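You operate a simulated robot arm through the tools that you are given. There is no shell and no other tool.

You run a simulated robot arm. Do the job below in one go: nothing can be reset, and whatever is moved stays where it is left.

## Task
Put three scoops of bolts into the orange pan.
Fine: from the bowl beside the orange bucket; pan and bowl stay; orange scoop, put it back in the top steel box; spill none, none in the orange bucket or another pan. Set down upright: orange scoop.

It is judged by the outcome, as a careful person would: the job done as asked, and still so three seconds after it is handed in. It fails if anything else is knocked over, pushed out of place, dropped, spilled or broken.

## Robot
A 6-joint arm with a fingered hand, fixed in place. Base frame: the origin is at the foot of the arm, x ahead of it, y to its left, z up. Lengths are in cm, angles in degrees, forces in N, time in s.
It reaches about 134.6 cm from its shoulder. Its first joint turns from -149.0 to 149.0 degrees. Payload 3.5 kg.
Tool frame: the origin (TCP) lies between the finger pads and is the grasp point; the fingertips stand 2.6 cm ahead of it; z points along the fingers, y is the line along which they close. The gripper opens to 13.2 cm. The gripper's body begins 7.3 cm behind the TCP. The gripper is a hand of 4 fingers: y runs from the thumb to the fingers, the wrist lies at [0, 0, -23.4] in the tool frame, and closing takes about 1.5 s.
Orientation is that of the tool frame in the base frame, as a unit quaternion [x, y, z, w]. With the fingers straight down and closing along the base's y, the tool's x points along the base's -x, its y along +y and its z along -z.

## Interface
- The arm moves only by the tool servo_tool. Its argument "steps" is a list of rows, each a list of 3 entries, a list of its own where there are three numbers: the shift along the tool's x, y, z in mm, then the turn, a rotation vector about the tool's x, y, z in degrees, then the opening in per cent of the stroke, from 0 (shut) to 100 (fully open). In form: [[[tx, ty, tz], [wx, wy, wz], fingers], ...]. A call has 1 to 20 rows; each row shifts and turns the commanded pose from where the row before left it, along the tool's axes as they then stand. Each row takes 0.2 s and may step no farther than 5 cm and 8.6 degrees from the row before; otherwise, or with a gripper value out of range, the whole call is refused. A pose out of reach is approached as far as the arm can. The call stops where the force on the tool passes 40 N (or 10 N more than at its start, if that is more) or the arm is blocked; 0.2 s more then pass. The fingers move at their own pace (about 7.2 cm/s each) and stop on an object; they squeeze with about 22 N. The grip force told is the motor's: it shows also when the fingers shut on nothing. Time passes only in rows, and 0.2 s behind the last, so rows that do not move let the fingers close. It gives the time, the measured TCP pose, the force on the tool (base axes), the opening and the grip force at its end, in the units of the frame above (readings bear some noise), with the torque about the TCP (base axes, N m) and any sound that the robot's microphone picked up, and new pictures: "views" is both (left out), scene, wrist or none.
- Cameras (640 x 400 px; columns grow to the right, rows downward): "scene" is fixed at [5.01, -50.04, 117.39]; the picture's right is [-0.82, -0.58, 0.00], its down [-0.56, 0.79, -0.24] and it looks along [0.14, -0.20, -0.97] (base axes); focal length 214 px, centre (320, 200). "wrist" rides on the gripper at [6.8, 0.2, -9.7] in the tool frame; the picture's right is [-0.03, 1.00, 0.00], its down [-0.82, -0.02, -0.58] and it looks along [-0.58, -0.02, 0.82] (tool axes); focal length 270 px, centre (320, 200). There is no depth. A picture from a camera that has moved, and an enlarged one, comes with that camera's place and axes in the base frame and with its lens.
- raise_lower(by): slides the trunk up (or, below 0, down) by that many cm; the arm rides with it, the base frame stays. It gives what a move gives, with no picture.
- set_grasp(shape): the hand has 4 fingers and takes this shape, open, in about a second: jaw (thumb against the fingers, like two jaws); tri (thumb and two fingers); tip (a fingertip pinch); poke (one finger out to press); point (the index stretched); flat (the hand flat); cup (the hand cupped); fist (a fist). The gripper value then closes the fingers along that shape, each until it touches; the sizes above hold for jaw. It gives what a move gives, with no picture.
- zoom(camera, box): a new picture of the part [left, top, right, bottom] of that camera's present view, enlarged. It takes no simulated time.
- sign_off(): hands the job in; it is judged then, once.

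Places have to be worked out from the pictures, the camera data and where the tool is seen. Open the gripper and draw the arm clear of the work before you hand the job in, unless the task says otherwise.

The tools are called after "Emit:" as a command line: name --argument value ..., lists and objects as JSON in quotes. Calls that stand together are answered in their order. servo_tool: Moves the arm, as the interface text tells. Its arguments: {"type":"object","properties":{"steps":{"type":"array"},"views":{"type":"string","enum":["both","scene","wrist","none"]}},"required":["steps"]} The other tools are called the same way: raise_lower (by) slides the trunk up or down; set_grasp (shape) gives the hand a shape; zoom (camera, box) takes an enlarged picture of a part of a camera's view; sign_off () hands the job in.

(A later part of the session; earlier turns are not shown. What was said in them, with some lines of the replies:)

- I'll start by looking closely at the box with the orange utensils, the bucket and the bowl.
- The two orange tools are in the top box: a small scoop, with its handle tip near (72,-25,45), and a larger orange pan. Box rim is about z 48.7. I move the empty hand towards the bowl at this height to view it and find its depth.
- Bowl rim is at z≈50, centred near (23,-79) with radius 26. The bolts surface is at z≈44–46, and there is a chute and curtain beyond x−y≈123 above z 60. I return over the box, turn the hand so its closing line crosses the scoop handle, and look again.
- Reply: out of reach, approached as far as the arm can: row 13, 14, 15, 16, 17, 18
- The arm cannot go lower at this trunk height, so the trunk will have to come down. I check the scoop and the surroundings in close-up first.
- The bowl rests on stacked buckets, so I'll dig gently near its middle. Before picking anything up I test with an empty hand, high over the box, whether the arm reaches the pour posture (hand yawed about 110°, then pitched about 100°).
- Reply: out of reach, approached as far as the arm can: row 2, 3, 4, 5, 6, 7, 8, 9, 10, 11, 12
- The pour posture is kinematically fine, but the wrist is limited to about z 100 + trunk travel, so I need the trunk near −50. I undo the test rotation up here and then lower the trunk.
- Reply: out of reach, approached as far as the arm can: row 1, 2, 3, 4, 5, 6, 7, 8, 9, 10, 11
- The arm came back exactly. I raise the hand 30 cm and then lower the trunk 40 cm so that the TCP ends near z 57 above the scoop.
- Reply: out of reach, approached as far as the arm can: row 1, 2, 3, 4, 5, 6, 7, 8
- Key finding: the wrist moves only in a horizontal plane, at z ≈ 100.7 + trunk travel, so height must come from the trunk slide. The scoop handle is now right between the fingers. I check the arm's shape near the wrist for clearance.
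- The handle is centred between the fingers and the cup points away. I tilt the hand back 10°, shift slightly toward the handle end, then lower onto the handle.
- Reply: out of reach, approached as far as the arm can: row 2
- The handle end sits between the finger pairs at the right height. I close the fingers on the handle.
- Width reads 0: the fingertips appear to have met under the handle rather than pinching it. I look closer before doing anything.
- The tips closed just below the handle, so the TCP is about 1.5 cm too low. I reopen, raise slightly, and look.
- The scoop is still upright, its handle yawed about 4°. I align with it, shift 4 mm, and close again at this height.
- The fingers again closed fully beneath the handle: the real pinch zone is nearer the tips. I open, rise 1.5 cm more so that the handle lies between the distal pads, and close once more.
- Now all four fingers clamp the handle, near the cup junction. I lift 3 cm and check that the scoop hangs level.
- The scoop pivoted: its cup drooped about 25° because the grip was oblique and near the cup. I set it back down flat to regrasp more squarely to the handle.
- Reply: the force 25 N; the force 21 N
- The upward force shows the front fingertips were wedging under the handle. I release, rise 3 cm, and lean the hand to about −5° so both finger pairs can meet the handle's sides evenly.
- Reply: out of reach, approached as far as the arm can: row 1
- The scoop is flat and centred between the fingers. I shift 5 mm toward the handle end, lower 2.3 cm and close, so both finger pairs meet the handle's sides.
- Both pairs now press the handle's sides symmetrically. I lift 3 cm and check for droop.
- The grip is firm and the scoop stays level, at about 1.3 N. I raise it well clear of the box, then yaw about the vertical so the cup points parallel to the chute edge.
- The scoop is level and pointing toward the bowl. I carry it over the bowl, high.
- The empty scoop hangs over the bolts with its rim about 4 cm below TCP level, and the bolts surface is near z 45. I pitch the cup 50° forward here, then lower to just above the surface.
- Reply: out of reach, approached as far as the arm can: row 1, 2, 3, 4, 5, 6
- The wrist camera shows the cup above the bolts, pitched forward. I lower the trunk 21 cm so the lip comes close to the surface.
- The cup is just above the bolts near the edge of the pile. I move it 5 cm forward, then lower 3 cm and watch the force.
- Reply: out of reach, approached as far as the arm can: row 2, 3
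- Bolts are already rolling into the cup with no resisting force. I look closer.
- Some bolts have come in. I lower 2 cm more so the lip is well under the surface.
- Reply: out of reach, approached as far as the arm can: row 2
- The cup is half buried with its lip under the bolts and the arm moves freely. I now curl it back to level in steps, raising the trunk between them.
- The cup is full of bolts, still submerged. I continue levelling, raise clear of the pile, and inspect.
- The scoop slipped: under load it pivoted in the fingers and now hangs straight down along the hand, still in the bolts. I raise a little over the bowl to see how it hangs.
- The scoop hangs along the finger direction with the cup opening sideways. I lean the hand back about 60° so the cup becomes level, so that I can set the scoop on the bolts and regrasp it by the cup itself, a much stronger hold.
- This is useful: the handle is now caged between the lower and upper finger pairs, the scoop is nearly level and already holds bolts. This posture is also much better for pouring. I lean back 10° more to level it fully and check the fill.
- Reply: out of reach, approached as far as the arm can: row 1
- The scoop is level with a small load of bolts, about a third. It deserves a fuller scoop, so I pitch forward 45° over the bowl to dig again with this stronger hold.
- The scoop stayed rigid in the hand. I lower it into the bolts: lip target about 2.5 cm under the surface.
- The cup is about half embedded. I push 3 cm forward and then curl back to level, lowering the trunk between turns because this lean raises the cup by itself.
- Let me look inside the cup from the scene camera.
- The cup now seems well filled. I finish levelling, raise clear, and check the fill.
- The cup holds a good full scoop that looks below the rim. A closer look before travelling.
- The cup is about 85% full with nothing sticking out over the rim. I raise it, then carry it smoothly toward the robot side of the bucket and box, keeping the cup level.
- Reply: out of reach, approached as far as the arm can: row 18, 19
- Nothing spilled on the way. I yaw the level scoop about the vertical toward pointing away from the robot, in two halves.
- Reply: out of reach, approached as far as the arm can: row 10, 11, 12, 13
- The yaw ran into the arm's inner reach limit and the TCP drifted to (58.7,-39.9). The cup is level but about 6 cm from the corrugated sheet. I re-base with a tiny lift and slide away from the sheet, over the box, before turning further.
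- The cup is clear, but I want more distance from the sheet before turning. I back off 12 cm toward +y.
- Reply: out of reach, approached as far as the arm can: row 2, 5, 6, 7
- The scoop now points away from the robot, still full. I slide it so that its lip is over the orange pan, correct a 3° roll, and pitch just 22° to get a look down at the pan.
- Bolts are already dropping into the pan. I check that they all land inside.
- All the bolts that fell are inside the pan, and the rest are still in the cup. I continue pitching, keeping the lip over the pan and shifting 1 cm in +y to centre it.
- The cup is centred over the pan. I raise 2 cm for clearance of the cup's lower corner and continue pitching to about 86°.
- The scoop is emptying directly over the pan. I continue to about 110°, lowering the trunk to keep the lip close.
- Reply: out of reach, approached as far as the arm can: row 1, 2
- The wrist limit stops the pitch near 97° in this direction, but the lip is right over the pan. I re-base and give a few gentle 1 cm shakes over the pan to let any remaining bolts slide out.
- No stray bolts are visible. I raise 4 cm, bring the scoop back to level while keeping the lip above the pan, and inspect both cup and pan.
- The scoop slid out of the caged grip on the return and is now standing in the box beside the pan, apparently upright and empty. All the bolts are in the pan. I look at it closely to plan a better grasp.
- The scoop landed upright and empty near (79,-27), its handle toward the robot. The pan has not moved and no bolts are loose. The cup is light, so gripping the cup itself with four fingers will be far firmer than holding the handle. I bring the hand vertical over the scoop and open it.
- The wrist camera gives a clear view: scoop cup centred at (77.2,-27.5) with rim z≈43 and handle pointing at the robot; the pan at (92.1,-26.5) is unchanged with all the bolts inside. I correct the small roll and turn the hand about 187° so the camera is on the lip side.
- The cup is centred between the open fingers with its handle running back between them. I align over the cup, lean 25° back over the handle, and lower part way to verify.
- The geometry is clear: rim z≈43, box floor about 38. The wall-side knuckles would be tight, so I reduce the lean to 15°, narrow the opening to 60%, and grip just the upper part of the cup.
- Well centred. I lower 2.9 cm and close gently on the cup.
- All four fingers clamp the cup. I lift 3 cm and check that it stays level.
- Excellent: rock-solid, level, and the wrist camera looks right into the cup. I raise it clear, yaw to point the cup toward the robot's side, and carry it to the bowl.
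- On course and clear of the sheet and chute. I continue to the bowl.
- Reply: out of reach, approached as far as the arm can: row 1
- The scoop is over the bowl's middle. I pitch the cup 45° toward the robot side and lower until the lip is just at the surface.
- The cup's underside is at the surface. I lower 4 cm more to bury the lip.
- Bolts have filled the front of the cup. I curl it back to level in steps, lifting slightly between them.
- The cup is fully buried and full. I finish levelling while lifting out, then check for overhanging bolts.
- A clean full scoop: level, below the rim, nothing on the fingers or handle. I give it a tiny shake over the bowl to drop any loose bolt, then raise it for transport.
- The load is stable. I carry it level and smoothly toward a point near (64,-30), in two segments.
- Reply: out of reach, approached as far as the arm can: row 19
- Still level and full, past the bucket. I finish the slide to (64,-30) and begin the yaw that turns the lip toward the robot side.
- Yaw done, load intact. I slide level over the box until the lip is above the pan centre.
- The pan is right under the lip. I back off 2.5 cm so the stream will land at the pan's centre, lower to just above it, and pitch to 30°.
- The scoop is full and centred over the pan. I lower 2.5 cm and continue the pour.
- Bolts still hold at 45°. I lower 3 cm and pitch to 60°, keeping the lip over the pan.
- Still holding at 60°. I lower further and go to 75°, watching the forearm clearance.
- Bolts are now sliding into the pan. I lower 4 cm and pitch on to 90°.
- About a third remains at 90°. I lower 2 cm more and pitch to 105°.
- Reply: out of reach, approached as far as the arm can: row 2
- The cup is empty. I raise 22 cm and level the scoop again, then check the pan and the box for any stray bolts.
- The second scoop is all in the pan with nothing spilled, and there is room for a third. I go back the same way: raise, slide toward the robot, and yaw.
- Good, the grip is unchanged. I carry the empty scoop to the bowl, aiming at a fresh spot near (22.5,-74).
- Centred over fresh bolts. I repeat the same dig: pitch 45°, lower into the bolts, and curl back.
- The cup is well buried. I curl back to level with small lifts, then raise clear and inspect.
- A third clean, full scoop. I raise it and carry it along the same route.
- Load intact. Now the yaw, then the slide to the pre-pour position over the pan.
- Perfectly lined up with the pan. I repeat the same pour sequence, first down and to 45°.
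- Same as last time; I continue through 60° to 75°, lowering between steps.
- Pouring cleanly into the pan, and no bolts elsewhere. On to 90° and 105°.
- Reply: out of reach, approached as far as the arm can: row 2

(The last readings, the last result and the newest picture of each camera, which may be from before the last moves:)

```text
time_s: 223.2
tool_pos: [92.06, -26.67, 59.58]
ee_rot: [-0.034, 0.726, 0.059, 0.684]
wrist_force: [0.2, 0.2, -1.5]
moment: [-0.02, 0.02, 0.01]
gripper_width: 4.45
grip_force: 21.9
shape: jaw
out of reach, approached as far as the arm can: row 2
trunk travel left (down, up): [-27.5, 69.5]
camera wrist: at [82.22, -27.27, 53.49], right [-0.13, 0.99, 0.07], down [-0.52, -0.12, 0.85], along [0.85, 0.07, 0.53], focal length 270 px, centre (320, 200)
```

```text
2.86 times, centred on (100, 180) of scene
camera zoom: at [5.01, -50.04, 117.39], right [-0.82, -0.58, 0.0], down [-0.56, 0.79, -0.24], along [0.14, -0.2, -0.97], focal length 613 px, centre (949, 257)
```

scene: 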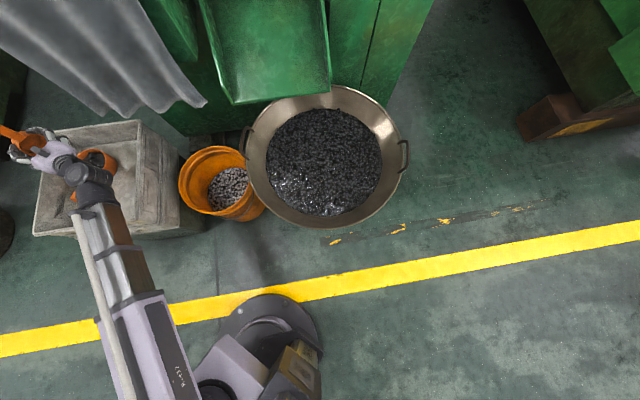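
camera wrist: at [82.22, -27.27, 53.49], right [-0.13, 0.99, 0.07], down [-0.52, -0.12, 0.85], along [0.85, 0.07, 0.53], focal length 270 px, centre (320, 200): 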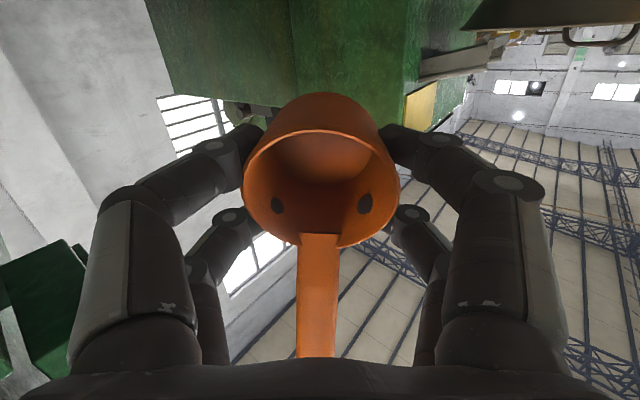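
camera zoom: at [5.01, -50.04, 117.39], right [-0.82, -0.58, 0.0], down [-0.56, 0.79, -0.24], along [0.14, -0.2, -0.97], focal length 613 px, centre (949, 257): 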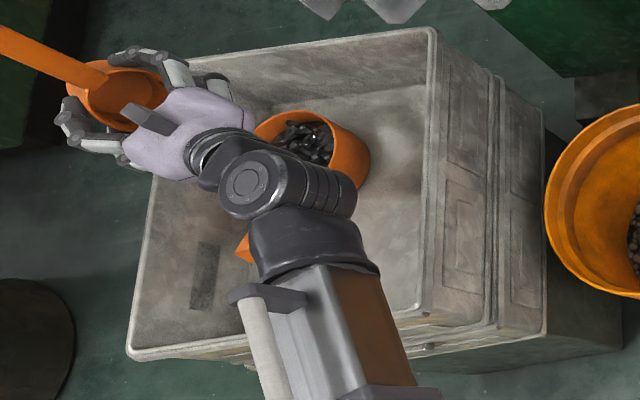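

All three scoops are in the pan. I raise and level the empty scoop, then inspect the pan and box.

Emit:
raise_lower --by 22

Emit:
servo_tool --steps '[[[34.3, 0, 1.8], [0, 8.5, 0], 0], [[32.7, 0, 6.7], [0, 8.5, 0], 0], [[29.7, 0, 10.8], [0, 8.5, 0], 0], [[25.7, 0, 13.9], [0, 8.5, 0], 0], [[20.8, 0, 15.7], [0, 8.5, 0], 0], [[15.7, 0, 16], [0, 8.5, 0], 0], [[10.7, 0, 14.7], [0, 8.5, 0], 0], [[6.3, 0, 12.2], [0, 8.5, 0], 0], [[2.9, 0, 8.3], [0, 8.5, 0], 0], [[0.7, 0, 3.7], [0, 8.5, 0], 0], [[0, 0, -1.4], [0, 8.5, 0], 0], [[0.7, 0, -6.5], [0, 8.5, 0], 0], [[0, 0, 0], [0, 0, 0], 0]]'

Emit:
raise_lower --by 8.5

Emit:
zoom --camera "scene" --box '[20, 110, 180, 250]'

Emit:
zoom --camera "scene" --box '[60, 135, 130, 205]'

```text
time_s: 225.5
tool_pos: [92.27, -26.51, 81.64]
ee_rot: [-0.033, 0.727, 0.059, 0.683]
wrist_force: [-0.4, 0.0, -0.8]
moment: [-0.02, 0.06, -0.01]
gripper_width: 4.45
grip_force: 21.6
shape: jaw
trunk travel left (down, up): [-49.5, 47.5]
```

```text
time_s: 228.3
tool_pos: [91.83, -25.71, 60.45]
ee_rot: [-0.067, 0.988, 0.011, -0.136]
wrist_force: [0.9, -0.6, -0.4]
moment: [-0.04, 0.0, 0.0]
gripper_width: 4.42
grip_force: 22.3
shape: jaw
trunk travel left (down, up): [-49.5, 47.5]
camera wrist: at [88.0, -26.33, 71.74], right [-0.1, 0.99, 0.03], down [0.94, 0.09, 0.34], along [0.33, 0.07, -0.94], focal length 270 px, centre (320, 200)
```

scene: 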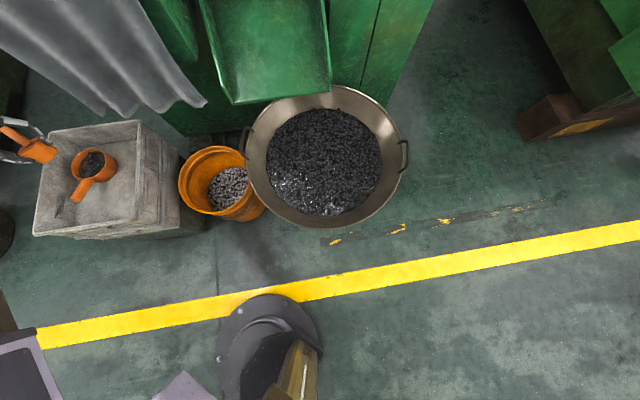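
wrist: 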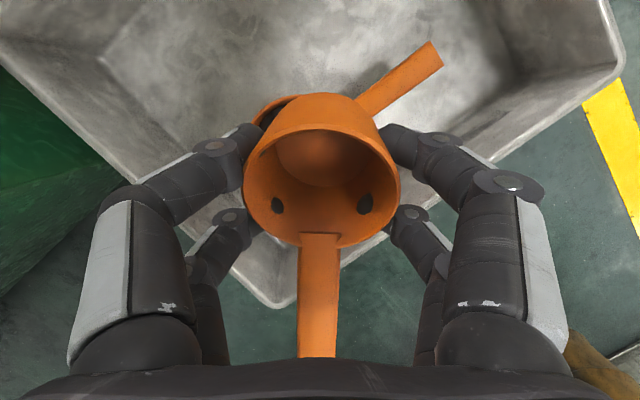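

```text
time_s: 229.5
tool_pos: [91.87, -25.79, 69.05]
ee_rot: [-0.067, 0.989, 0.012, -0.134]
wrist_force: [0.3, -0.1, -0.8]
moment: [0.02, 0.01, 0.01]
gripper_width: 4.41
grip_force: 21.8
shape: jaw
trunk travel left (down, up): [-58.0, 39.0]
```

```text
2.86 times, centred on (100, 180) of scene
camera zoom: at [5.01, -50.04, 117.39], right [-0.82, -0.58, 0.0], down [-0.56, 0.79, -0.24], along [0.14, -0.2, -0.97], focal length 613 px, centre (949, 257)
```

zoom: 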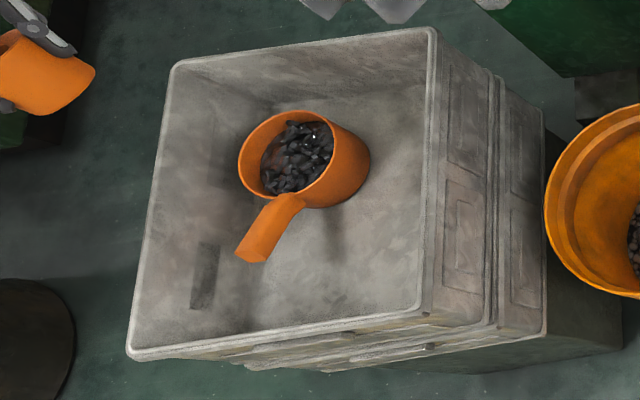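

```text
5.71 times, centred on (95, 170) of scene
camera zoom: at [5.01, -50.04, 117.39], right [-0.82, -0.58, 0.0], down [-0.56, 0.79, -0.24], along [0.14, -0.2, -0.97], focal length 1226 px, centre (1606, 371)
```

zoom: 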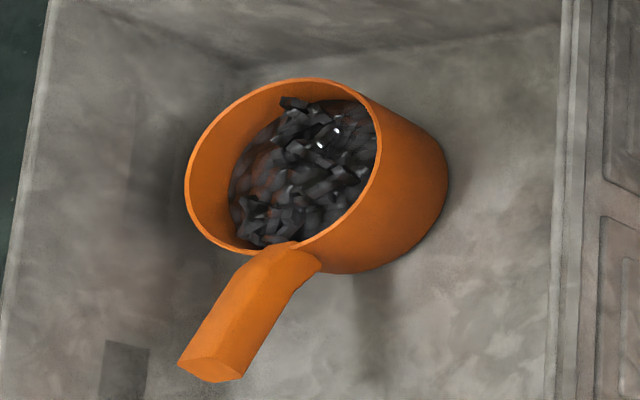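

Everything is in the pan: no bolt in the box, bucket or elsewhere, and the pan is unmoved. I slide back and turn the scoop to the orientation in which I picked it up, for setting down.

Emit:
servo_tool --steps '[[[17.5, -0.2, 4.7], [2.4, 0, 0], 0], [[35.5, -0.3, 9.5], [0, 0, 0], 0], [[35.5, -0.3, 9.5], [0, 0, 0], 0], [[35.5, -0.3, 9.5], [0, 0, 0], 0], [[35.5, -0.3, 9.5], [0, 0, 0], 0], [[35.5, -0.3, 9.5], [0, 0, 0], 0], [[17.5, -0.2, 4.7], [0, 0, 0], 0]]' --views "none"

Emit:
servo_tool --steps '[[[0, 0, 0], [-2.12, 0, 7.92], 0], [[0, 0, 0], [-2.12, 0, 7.92], 0], [[0, 0, 0], [-2.12, 0, 7.92], 0], [[0, 0, 0], [-2.12, 0, 7.92], 0], [[0, 0, 0], [-2.12, 0, 7.92], 0], [[0, 0, 0], [-2.12, 0, 7.92], 0], [[0, 0, 0], [-2.12, 0, 7.92], 0], [[0, 0, 0], [-2.12, 0, 7.92], 0], [[0, 0, 0], [-2.12, 0, 7.92], 0], [[0, 0, 0], [-2.12, 0, 7.92], 0], [[0, 0, 0], [-2.12, 0, 7.92], 0], [[0, 0, 0], [-2.12, 0, 7.92], 0]]' --views "none"

Emit:
servo_tool --steps '[[[0, 0, 0], [-2.12, 0, 7.92], 0], [[0, 0, 0], [-2.12, 0, 7.92], 0], [[0, 0, 0], [-2.12, 0, 7.92], 0], [[0, 0, 0], [-2.12, 0, 7.92], 0], [[0, 0, 0], [-2.12, 0, 7.92], 0], [[0, 0, 0], [-2.12, 0, 7.92], 0], [[0, 0, 0], [-2.12, 0, 7.92], 0], [[0, 0, 0], [-2.12, 0, 7.92], 0], [[0, 0, 0], [-2.12, 0, 7.92], 0], [[0, 0, 0], [-2.12, 0, 7.92], 0], [[0, 0, 0], [-2.12, 0, 7.92], 0], [[0, 0, 0], [0, 0, 0], 0]]'

```text
time_s: 231.1
tool_pos: [70.08, -29.07, 68.94]
ee_rot: [-0.069, 0.989, -0.009, -0.132]
wrist_force: [0.7, 0.1, -0.9]
moment: [-0.03, -0.02, -0.01]
gripper_width: 4.43
grip_force: 22.0
shape: jaw
trunk travel left (down, up): [-58.0, 39.0]
```

```text
time_s: 233.7
tool_pos: [70.23, -28.97, 68.88]
ee_rot: [0.705, 0.698, 0.089, -0.094]
wrist_force: [-0.2, 0.3, -0.4]
moment: [0.0, 0.0, -0.01]
gripper_width: 4.43
grip_force: 21.8
shape: jaw
trunk travel left (down, up): [-58.0, 39.0]
```

```text
time_s: 236.3
tool_pos: [70.09, -28.91, 68.9]
ee_rot: [0.992, -0.005, 0.128, 0.001]
wrist_force: [-0.1, -0.1, -1.2]
moment: [-0.02, -0.02, -0.02]
gripper_width: 4.43
grip_force: 22.3
shape: jaw
trunk travel left (down, up): [-58.0, 39.0]
camera wrist: at [74.38, -28.99, 80.1], right [-0.04, -1.0, 0.0], down [-0.94, 0.03, 0.35], along [-0.35, 0.02, -0.94], focal length 270 px, centre (320, 200)
```

scene: 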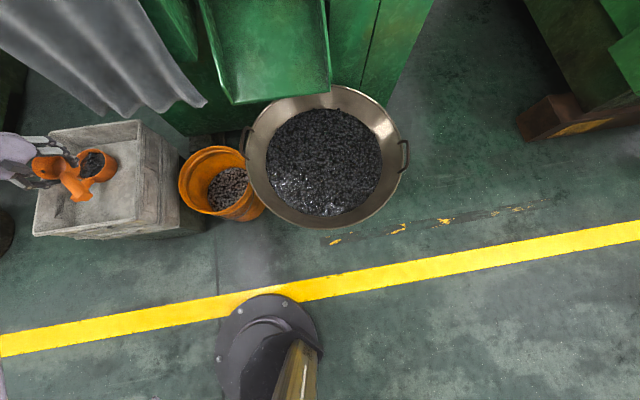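
wrist: 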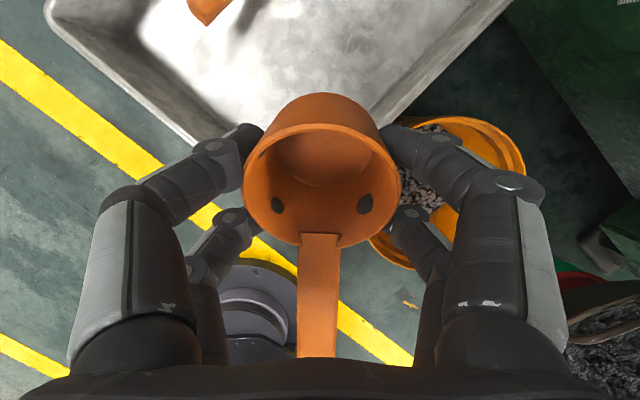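

The orientation matches the pick-up pose. I move over the free spot where the scoop stood and lower most of the way.

Emit:
servo_tool --steps '[[[33.3, -6.4, 9], [0, 0, 0], 0], [[33.3, -6.4, 9], [0, 0, 0], 0], [[0, 0, 0], [0, 0, 0], 0]]' --views "none"

Emit:
raise_lower --by -23

Emit:
servo_tool --steps '[[[0, 0, 0], [0, 0, 0], 0]]'

Emit:
zoom --camera "scene" --box '[20, 120, 180, 240]'

```text
time_s: 237.1
tool_pos: [77.04, -27.78, 68.84]
ee_rot: [0.992, -0.004, 0.129, 0.001]
wrist_force: [-0.3, 0.1, -0.6]
moment: [-0.04, 0.02, -0.04]
gripper_width: 4.43
grip_force: 22.4
shape: jaw
trunk travel left (down, up): [-58.0, 39.0]
```

```text
time_s: 239.5
tool_pos: [77.11, -27.93, 45.9]
ee_rot: [0.992, -0.004, 0.128, 0.001]
wrist_force: [2.3, 2.3, -0.5]
moment: [0.0, 0.02, -0.27]
gripper_width: 4.44
grip_force: 21.9
shape: jaw
trunk travel left (down, up): [-35.0, 62.0]
```

```text
time_s: 239.9
tool_pos: [77.09, -27.85, 45.96]
ee_rot: [0.992, -0.004, 0.128, 0.0]
wrist_force: [2.3, 2.6, -0.9]
moment: [0.0, 0.01, -0.28]
gripper_width: 4.44
grip_force: 22.2
shape: jaw
trunk travel left (down, up): [-35.0, 62.0]
camera wrist: at [81.34, -27.84, 57.1], right [-0.03, -1.0, 0.0], down [-0.94, 0.03, 0.35], along [-0.35, 0.02, -0.94], focal length 270 px, centre (320, 200)
```

scene: 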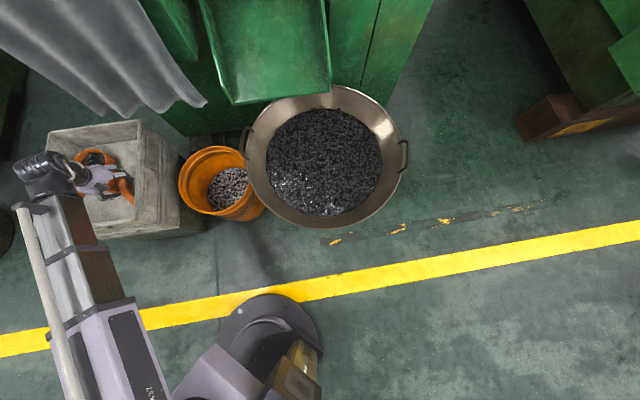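
wrist: 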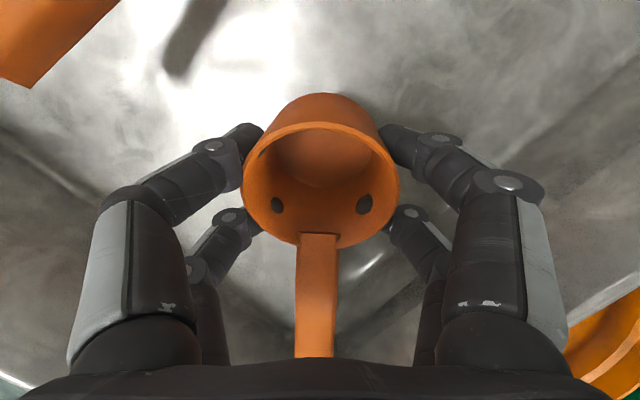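

```text
3.33 times, centred on (100, 180) of scene
camera zoom: at [5.01, -50.04, 117.39], right [-0.82, -0.58, 0.0], down [-0.56, 0.79, -0.24], along [0.14, -0.2, -0.97], focal length 715 px, centre (1053, 267)
```

zoom: 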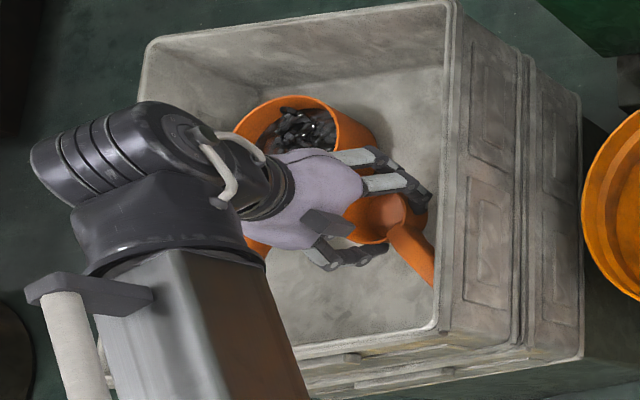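

A small sideways force shows the handle end touching the box wall. I move 1 cm away from the wall and turn the handle 4° away from it.

Emit:
servo_tool --steps '[[[9.7, -8, 2.6], [-1.04, 0, 3.86], 0], [[0, 0, 0], [0, 0, 0], 0]]' --views "wrist"

```text
time_s: 240.5
tool_pos: [78.17, -27.13, 45.92]
ee_rot: [0.991, -0.038, 0.129, 0.006]
wrist_force: [0.1, -0.3, -1.7]
moment: [-0.01, -0.02, 0.0]
gripper_width: 4.43
grip_force: 21.7
shape: jaw
trunk travel left (down, up): [-35.0, 62.0]
camera wrist: at [82.31, -27.39, 57.1], right [-0.1, -0.99, 0.0], down [-0.93, 0.1, 0.35], along [-0.35, 0.04, -0.94], focal length 270 px, centre (320, 200)
```

wrist: 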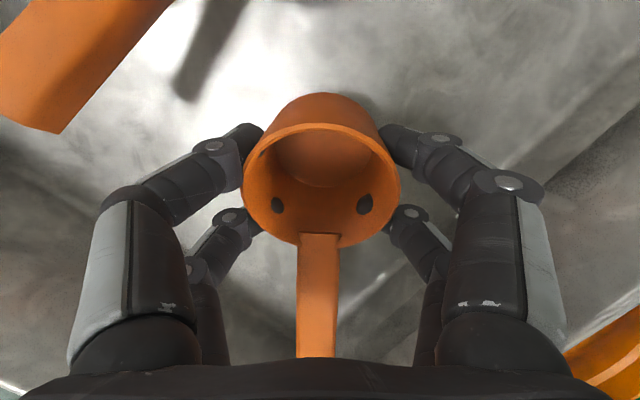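

The contact is gone. I lower the last stretch in small steps, watching for the floor.

Emit:
raise_lower --by -1.8

Emit:
raise_lower --by -0.5

```text
time_s: 241.2
tool_pos: [78.06, -27.1, 44.12]
ee_rot: [0.991, -0.039, 0.128, 0.006]
wrist_force: [-0.1, -0.2, -1.9]
moment: [0.01, 0.02, -0.01]
gripper_width: 4.47
grip_force: 21.7
shape: jaw
trunk travel left (down, up): [-33.2, 63.8]
```

```text
time_s: 241.7
tool_pos: [78.11, -27.07, 43.54]
ee_rot: [0.991, -0.039, 0.129, 0.006]
wrist_force: [-0.6, -1.1, -1.6]
moment: [-0.03, -0.02, -0.03]
gripper_width: 4.46
grip_force: 22.1
shape: jaw
trunk travel left (down, up): [-32.7, 64.3]
```

Emit:
raise_lower --by -0.3

Emit:
servo_tool --steps '[[[0, 0, 0], [0, 0, 0], 0]]' --views "wrist"

```text
time_s: 242.2
tool_pos: [78.06, -27.02, 43.38]
ee_rot: [0.991, -0.039, 0.128, 0.006]
wrist_force: [-0.2, -0.4, 0.2]
moment: [0.02, 0.02, 0.03]
gripper_width: 4.41
grip_force: 22.0
shape: jaw
trunk travel left (down, up): [-32.4, 64.6]
```

```text
time_s: 242.6
tool_pos: [78.11, -27.02, 43.34]
ee_rot: [0.991, -0.04, 0.128, 0.006]
wrist_force: [0.4, 0.5, -0.4]
moment: [0.03, -0.02, 0.0]
gripper_width: 4.45
grip_force: 21.6
shape: jaw
trunk travel left (down, up): [-32.4, 64.6]
camera wrist: at [82.31, -27.38, 54.5], right [-0.1, -0.99, 0.0], down [-0.93, 0.1, 0.35], along [-0.35, 0.04, -0.94], focal length 270 px, centre (320, 200)
```

wrist: 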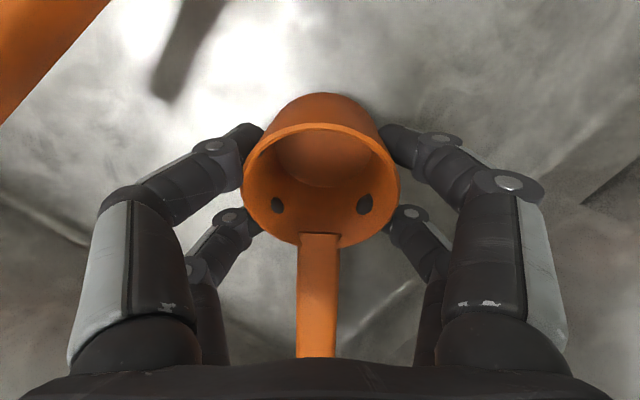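

The weight has come off the tool (about −0.4 N), so the scoop rests on the box floor. I open the fingers slowly, only as far as needed.

Emit:
raise_lower --by -0.2

Emit:
servo_tool --steps '[[[0, 0, 0], [0, 0, 0], 38], [[0, 0, 0], [0, 0, 0], 44], [[0, 0, 0], [0, 0, 0], 50], [[0, 0, 0], [0, 0, 0], 55], [[0, 0, 0], [0, 0, 0], 59], [[0, 0, 0], [0, 0, 0], 62], [[0, 0, 0], [0, 0, 0], 62], [[0, 0, 0], [0, 0, 0], 62]]' --views "both"

Emit:
zoom --camera "wrist" --box '[140, 0, 500, 300]'

```text
time_s: 243.2
tool_pos: [78.26, -27.01, 43.3]
ee_rot: [0.991, -0.039, 0.129, 0.006]
wrist_force: [1.7, 0.2, 13.7]
moment: [-0.05, -0.06, 0.02]
gripper_width: 4.47
grip_force: 21.9
shape: jaw
trunk travel left (down, up): [-32.2, 64.8]
```

```text
time_s: 244.9
tool_pos: [78.09, -27.08, 43.07]
ee_rot: [0.991, -0.04, 0.127, 0.006]
wrist_force: [-0.6, 0.6, -0.5]
moment: [0.0, 0.03, -0.02]
gripper_width: 8.14
grip_force: 0.0
shape: jaw
trunk travel left (down, up): [-32.2, 64.8]
camera wrist: at [82.31, -27.38, 54.3], right [-0.1, -0.99, 0.0], down [-0.93, 0.1, 0.35], along [-0.35, 0.04, -0.94], focal length 270 px, centre (320, 200)
```

scene: 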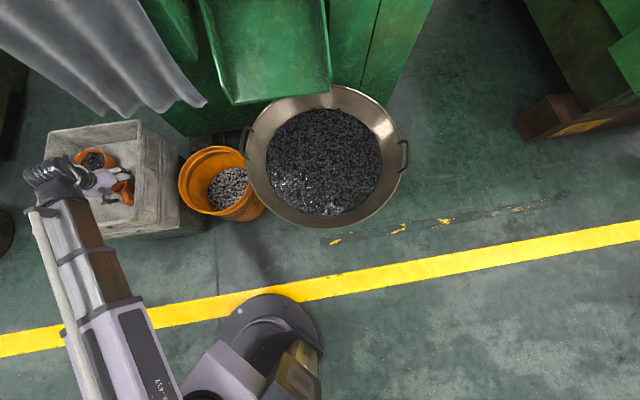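
wrist: 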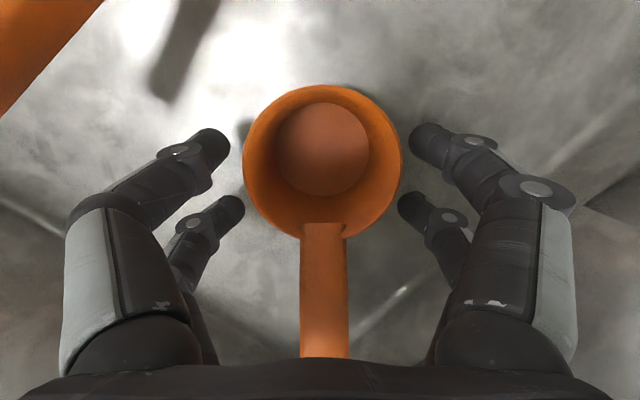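

```text
1.33 times, centred on (320, 150) of wrist
camera zoom: at [82.31, -27.38, 54.3], right [-0.1, -0.99, 0.0], down [-0.93, 0.1, 0.35], along [-0.35, 0.04, -0.94], focal length 360 px, centre (320, 267)
```

zoom: 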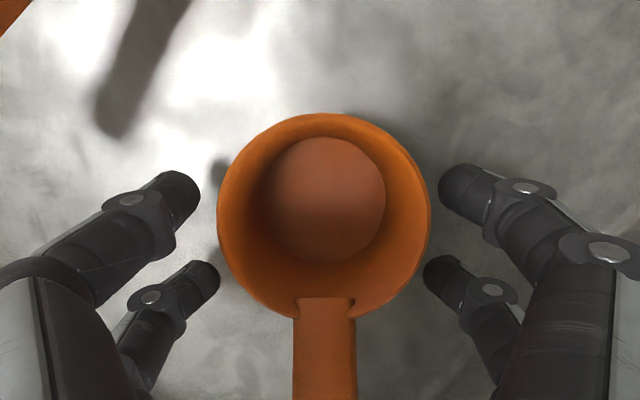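

The cup seems to have tilted forward when released, as if the handle were propped. I look from the scene camera before moving.

Emit:
zoom --camera "scene" --box '[70, 140, 160, 230]'

Emit:
zoom --camera "wrist" --box '[220, 80, 420, 400]'

```text
4.44 times, centred on (115, 185) of scene
camera zoom: at [5.01, -50.04, 117.39], right [-0.82, -0.58, 0.0], down [-0.56, 0.79, -0.24], along [0.14, -0.2, -0.97], focal length 953 px, centre (1231, 267)
```

zoom: 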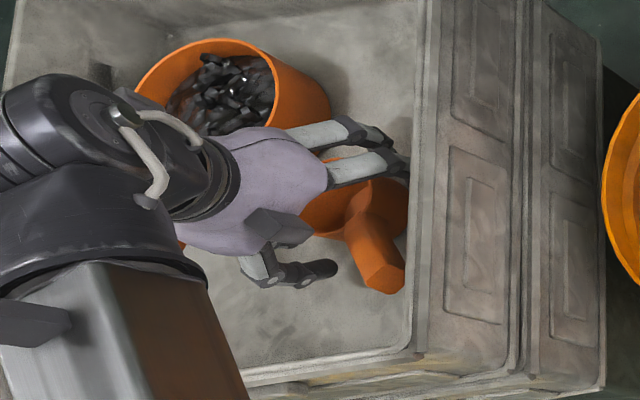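

```text
1.25 times, centred on (320, 240) of wrist
camera zoom: at [82.31, -27.38, 54.3], right [-0.1, -0.99, 0.0], down [-0.93, 0.1, 0.35], along [-0.35, 0.04, -0.94], focal length 338 px, centre (320, 150)
```

zoom: 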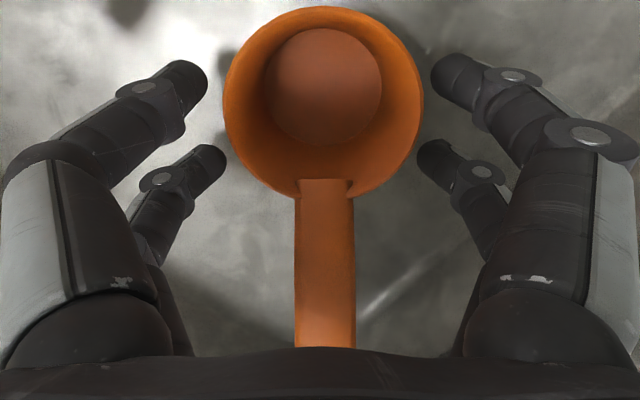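

Comparing with the earlier views, the scoop had been sitting tilted when I picked it up; now it has settled flat on its base, with the rim level and the handle rising as at the start. I open slightly more and raise the hand straight up to verify.

Emit:
servo_tool --steps '[[[0, 0, 0], [0, 0, 0], 64], [[0, 0, 0], [0, 0, 0], 66], [[0, 0, 0], [0, 0, 0], 66]]' --views "none"

Emit:
raise_lower --by 4

Emit:
servo_tool --steps '[[[0, 0, 0], [0, 0, 0], 66]]'

Emit:
zoom --camera "wrist" --box '[140, 0, 500, 300]'

```text
time_s: 245.8
tool_pos: [78.15, -27.13, 42.99]
ee_rot: [0.991, -0.04, 0.129, 0.005]
wrist_force: [0.4, 1.0, 0.0]
moment: [0.01, -0.01, -0.01]
gripper_width: 8.69
grip_force: 0.1
shape: jaw
trunk travel left (down, up): [-32.2, 64.8]
```

```text
time_s: 246.6
tool_pos: [78.11, -26.94, 47.19]
ee_rot: [0.991, -0.039, 0.128, 0.006]
wrist_force: [0.5, 0.1, 0.3]
moment: [-0.01, 0.01, 0.0]
gripper_width: 8.67
grip_force: 0.0
shape: jaw
trunk travel left (down, up): [-36.2, 60.8]
```

```text
time_s: 247.0
tool_pos: [78.0, -27.09, 47.16]
ee_rot: [0.991, -0.039, 0.127, 0.005]
wrist_force: [-0.4, -1.0, -0.1]
moment: [0.01, -0.01, -0.01]
gripper_width: 8.69
grip_force: 0.1
shape: jaw
trunk travel left (down, up): [-36.2, 60.8]
camera wrist: at [82.31, -27.38, 58.3], right [-0.1, -0.99, 0.0], down [-0.93, 0.1, 0.35], along [-0.35, 0.04, -0.94], focal length 270 px, centre (320, 200)
```

scene: 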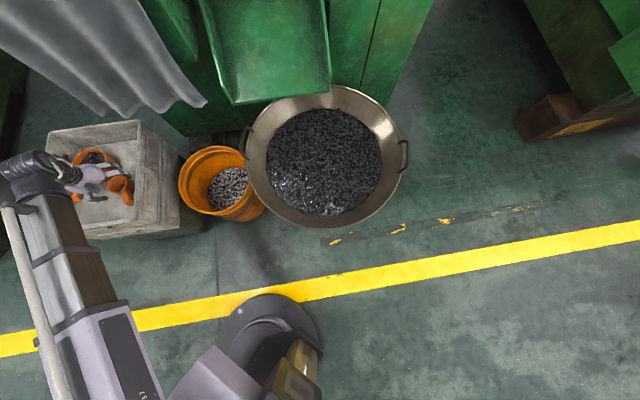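
wrist: 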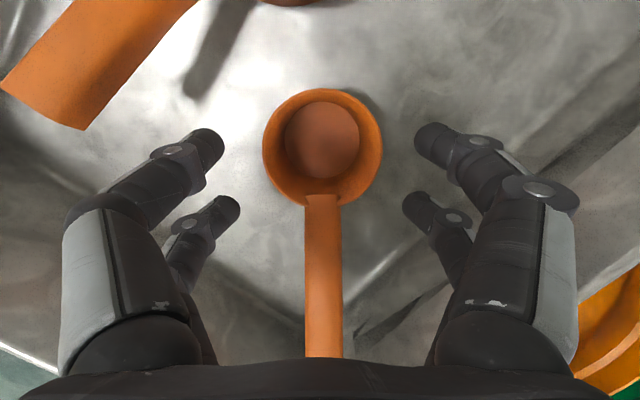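

```text
1.33 times, centred on (320, 150) of wrist
camera zoom: at [82.31, -27.38, 58.3], right [-0.1, -0.99, 0.0], down [-0.93, 0.1, 0.35], along [-0.35, 0.04, -0.94], focal length 360 px, centre (320, 267)
```

zoom: 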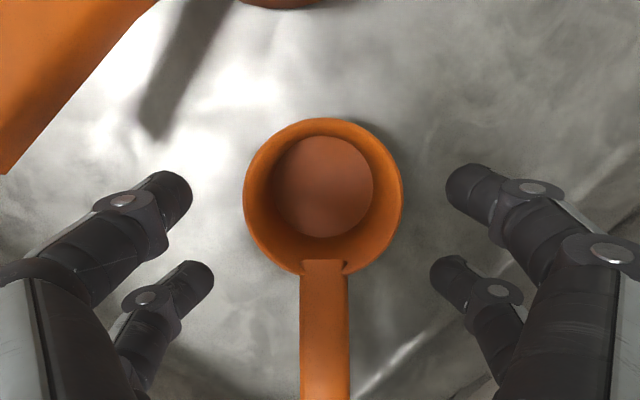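

The scoop stays upright and level. I raise the hand well clear and take a final look at everything.

Emit:
raise_lower --by 25

Emit:
servo_tool --steps '[[[-0.6, 0, 3], [0, -7.5, 0], 66], [[0, 0, 2], [0, -7.5, 0], 70], [[0, 0, 0], [0, 0, 0], 80], [[-10, -35, 0], [0, 0, 0], 100], [[-10, -35, 0], [0, 0, 0], 100], [[-10, -35, 0], [0, 0, 0], 100], [[-10, -35, 0], [0, 0, 0], 100], [[-10, -35, 0], [0, 0, 0], 100], [[-10, -35, 0], [0, 0, 0], 100], [[-10, -35, 0], [0, 0, 0], 100], [[0, 0, 0], [0, 0, 0], 100]]'

Emit:
zoom --camera "scene" --box '[20, 110, 180, 250]'

Emit:
zoom --camera "scene" --box '[170, 70, 420, 240]'

Emit:
zoom --camera "scene" --box '[65, 135, 155, 215]'

```text
time_s: 249.6
tool_pos: [78.08, -27.06, 72.15]
ee_rot: [0.991, -0.039, 0.129, 0.006]
wrist_force: [1.4, 0.0, 0.1]
moment: [0.01, -0.02, 0.0]
gripper_width: 8.67
grip_force: 0.1
shape: jaw
trunk travel left (down, up): [-61.2, 35.8]
```

```text
time_s: 252.0
tool_pos: [73.02, -1.89, 71.35]
ee_rot: [0.999, -0.04, -0.004, 0.001]
wrist_force: [-0.3, -0.1, 0.0]
moment: [0.03, -0.01, 0.03]
gripper_width: 13.19
grip_force: 0.0
shape: jaw
out of reach, approached as far as the arm can: row 5
trunk travel left (down, up): [-61.2, 35.8]
camera wrist: at [79.95, -2.49, 81.09], right [-0.1, -0.99, 0.0], down [-0.81, 0.09, 0.58], along [-0.58, 0.06, -0.81], focal length 270 px, centre (320, 200)
```

scene: 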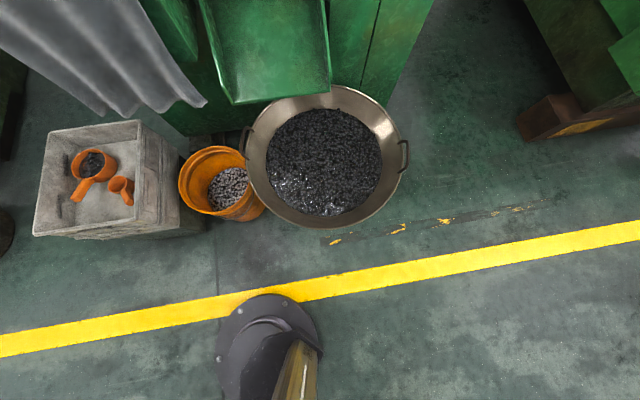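
wrist: 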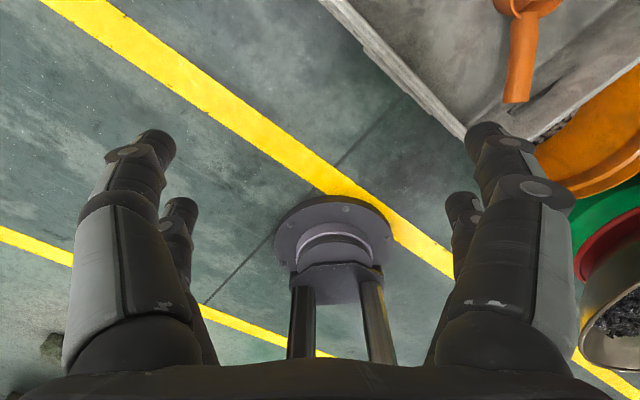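

```text
2.86 times, centred on (100, 180) of scene
camera zoom: at [5.01, -50.04, 117.39], right [-0.82, -0.58, 0.0], down [-0.56, 0.79, -0.24], along [0.14, -0.2, -0.97], focal length 613 px, centre (949, 257)
```

zoom: 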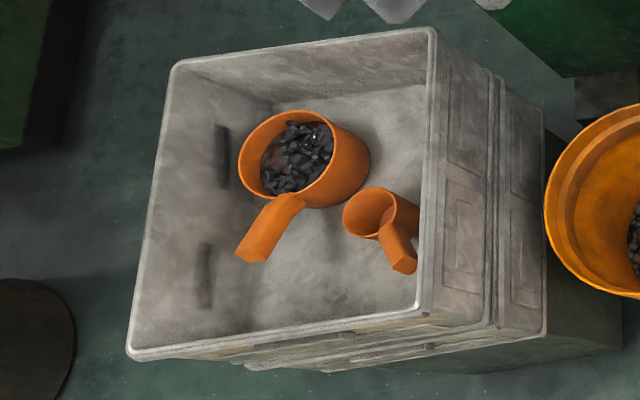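

```text
2.35 times, centred on (295, 155) of scene
camera zoom: at [5.01, -50.04, 117.39], right [-0.82, -0.58, 0.0], down [-0.56, 0.79, -0.24], along [0.14, -0.2, -0.97], focal length 505 px, centre (379, 306)
```

zoom: 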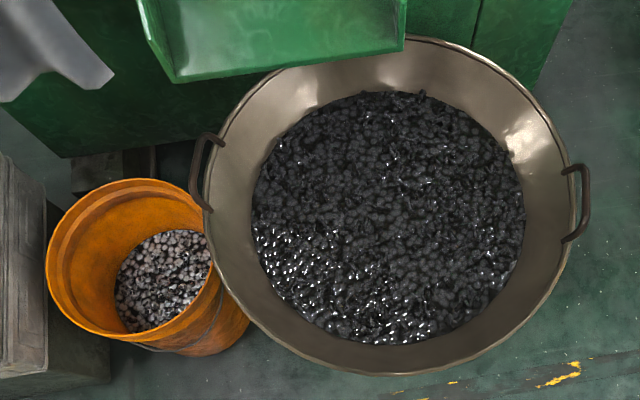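

```text
5.00 times, centred on (110, 175) of scene
camera zoom: at [5.01, -50.04, 117.39], right [-0.82, -0.58, 0.0], down [-0.56, 0.79, -0.24], along [0.14, -0.2, -0.97], focal length 1072 px, centre (1370, 325)
```

zoom: 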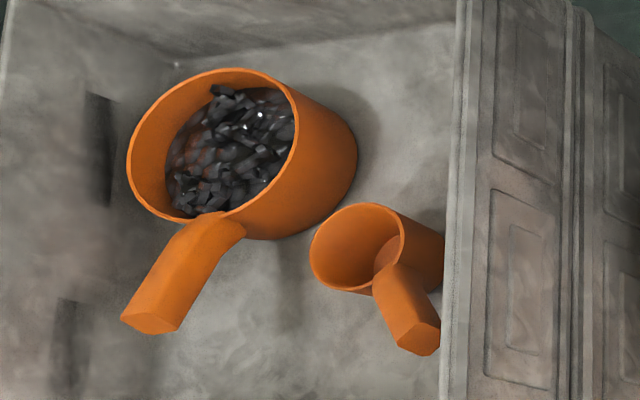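

Final check: the pan holds all three scoops and stands where it was. The orange scoop is upright and empty in the top box, the bowl and bucket are untouched, no bolt is loose anywhere, and the open hand is clear. I hand the job in.

Emit:
sign_off

```text
The job is handed in.
```

Three scoops of bolts from the bowl are in the orange pan, and I've handed the job in. In the final pictures, no bolts are on the floor, in the box or in the orange bucket. The pan and bowl look unmoved.

- **Scoop:** it stands upright and empty in the top steel box, beside the pan. It is not exactly where it started: the handle now points toward the robot.
- **Fill:** the first scoop was about 85% full. The second and third were full, just below the rim.
- **Two slips along the way:**
  - On the first dig the scoop turned in the fingers, and most of that load fell back into the bowl. I emptied the rest and dug again, so it isn't one of the three.
  - After the first pour the scoop slid out of the hand and dropped into the box. It was already empty, and nothing was disturbed. For the other two scoops I gripped it by the cup instead of the handle.
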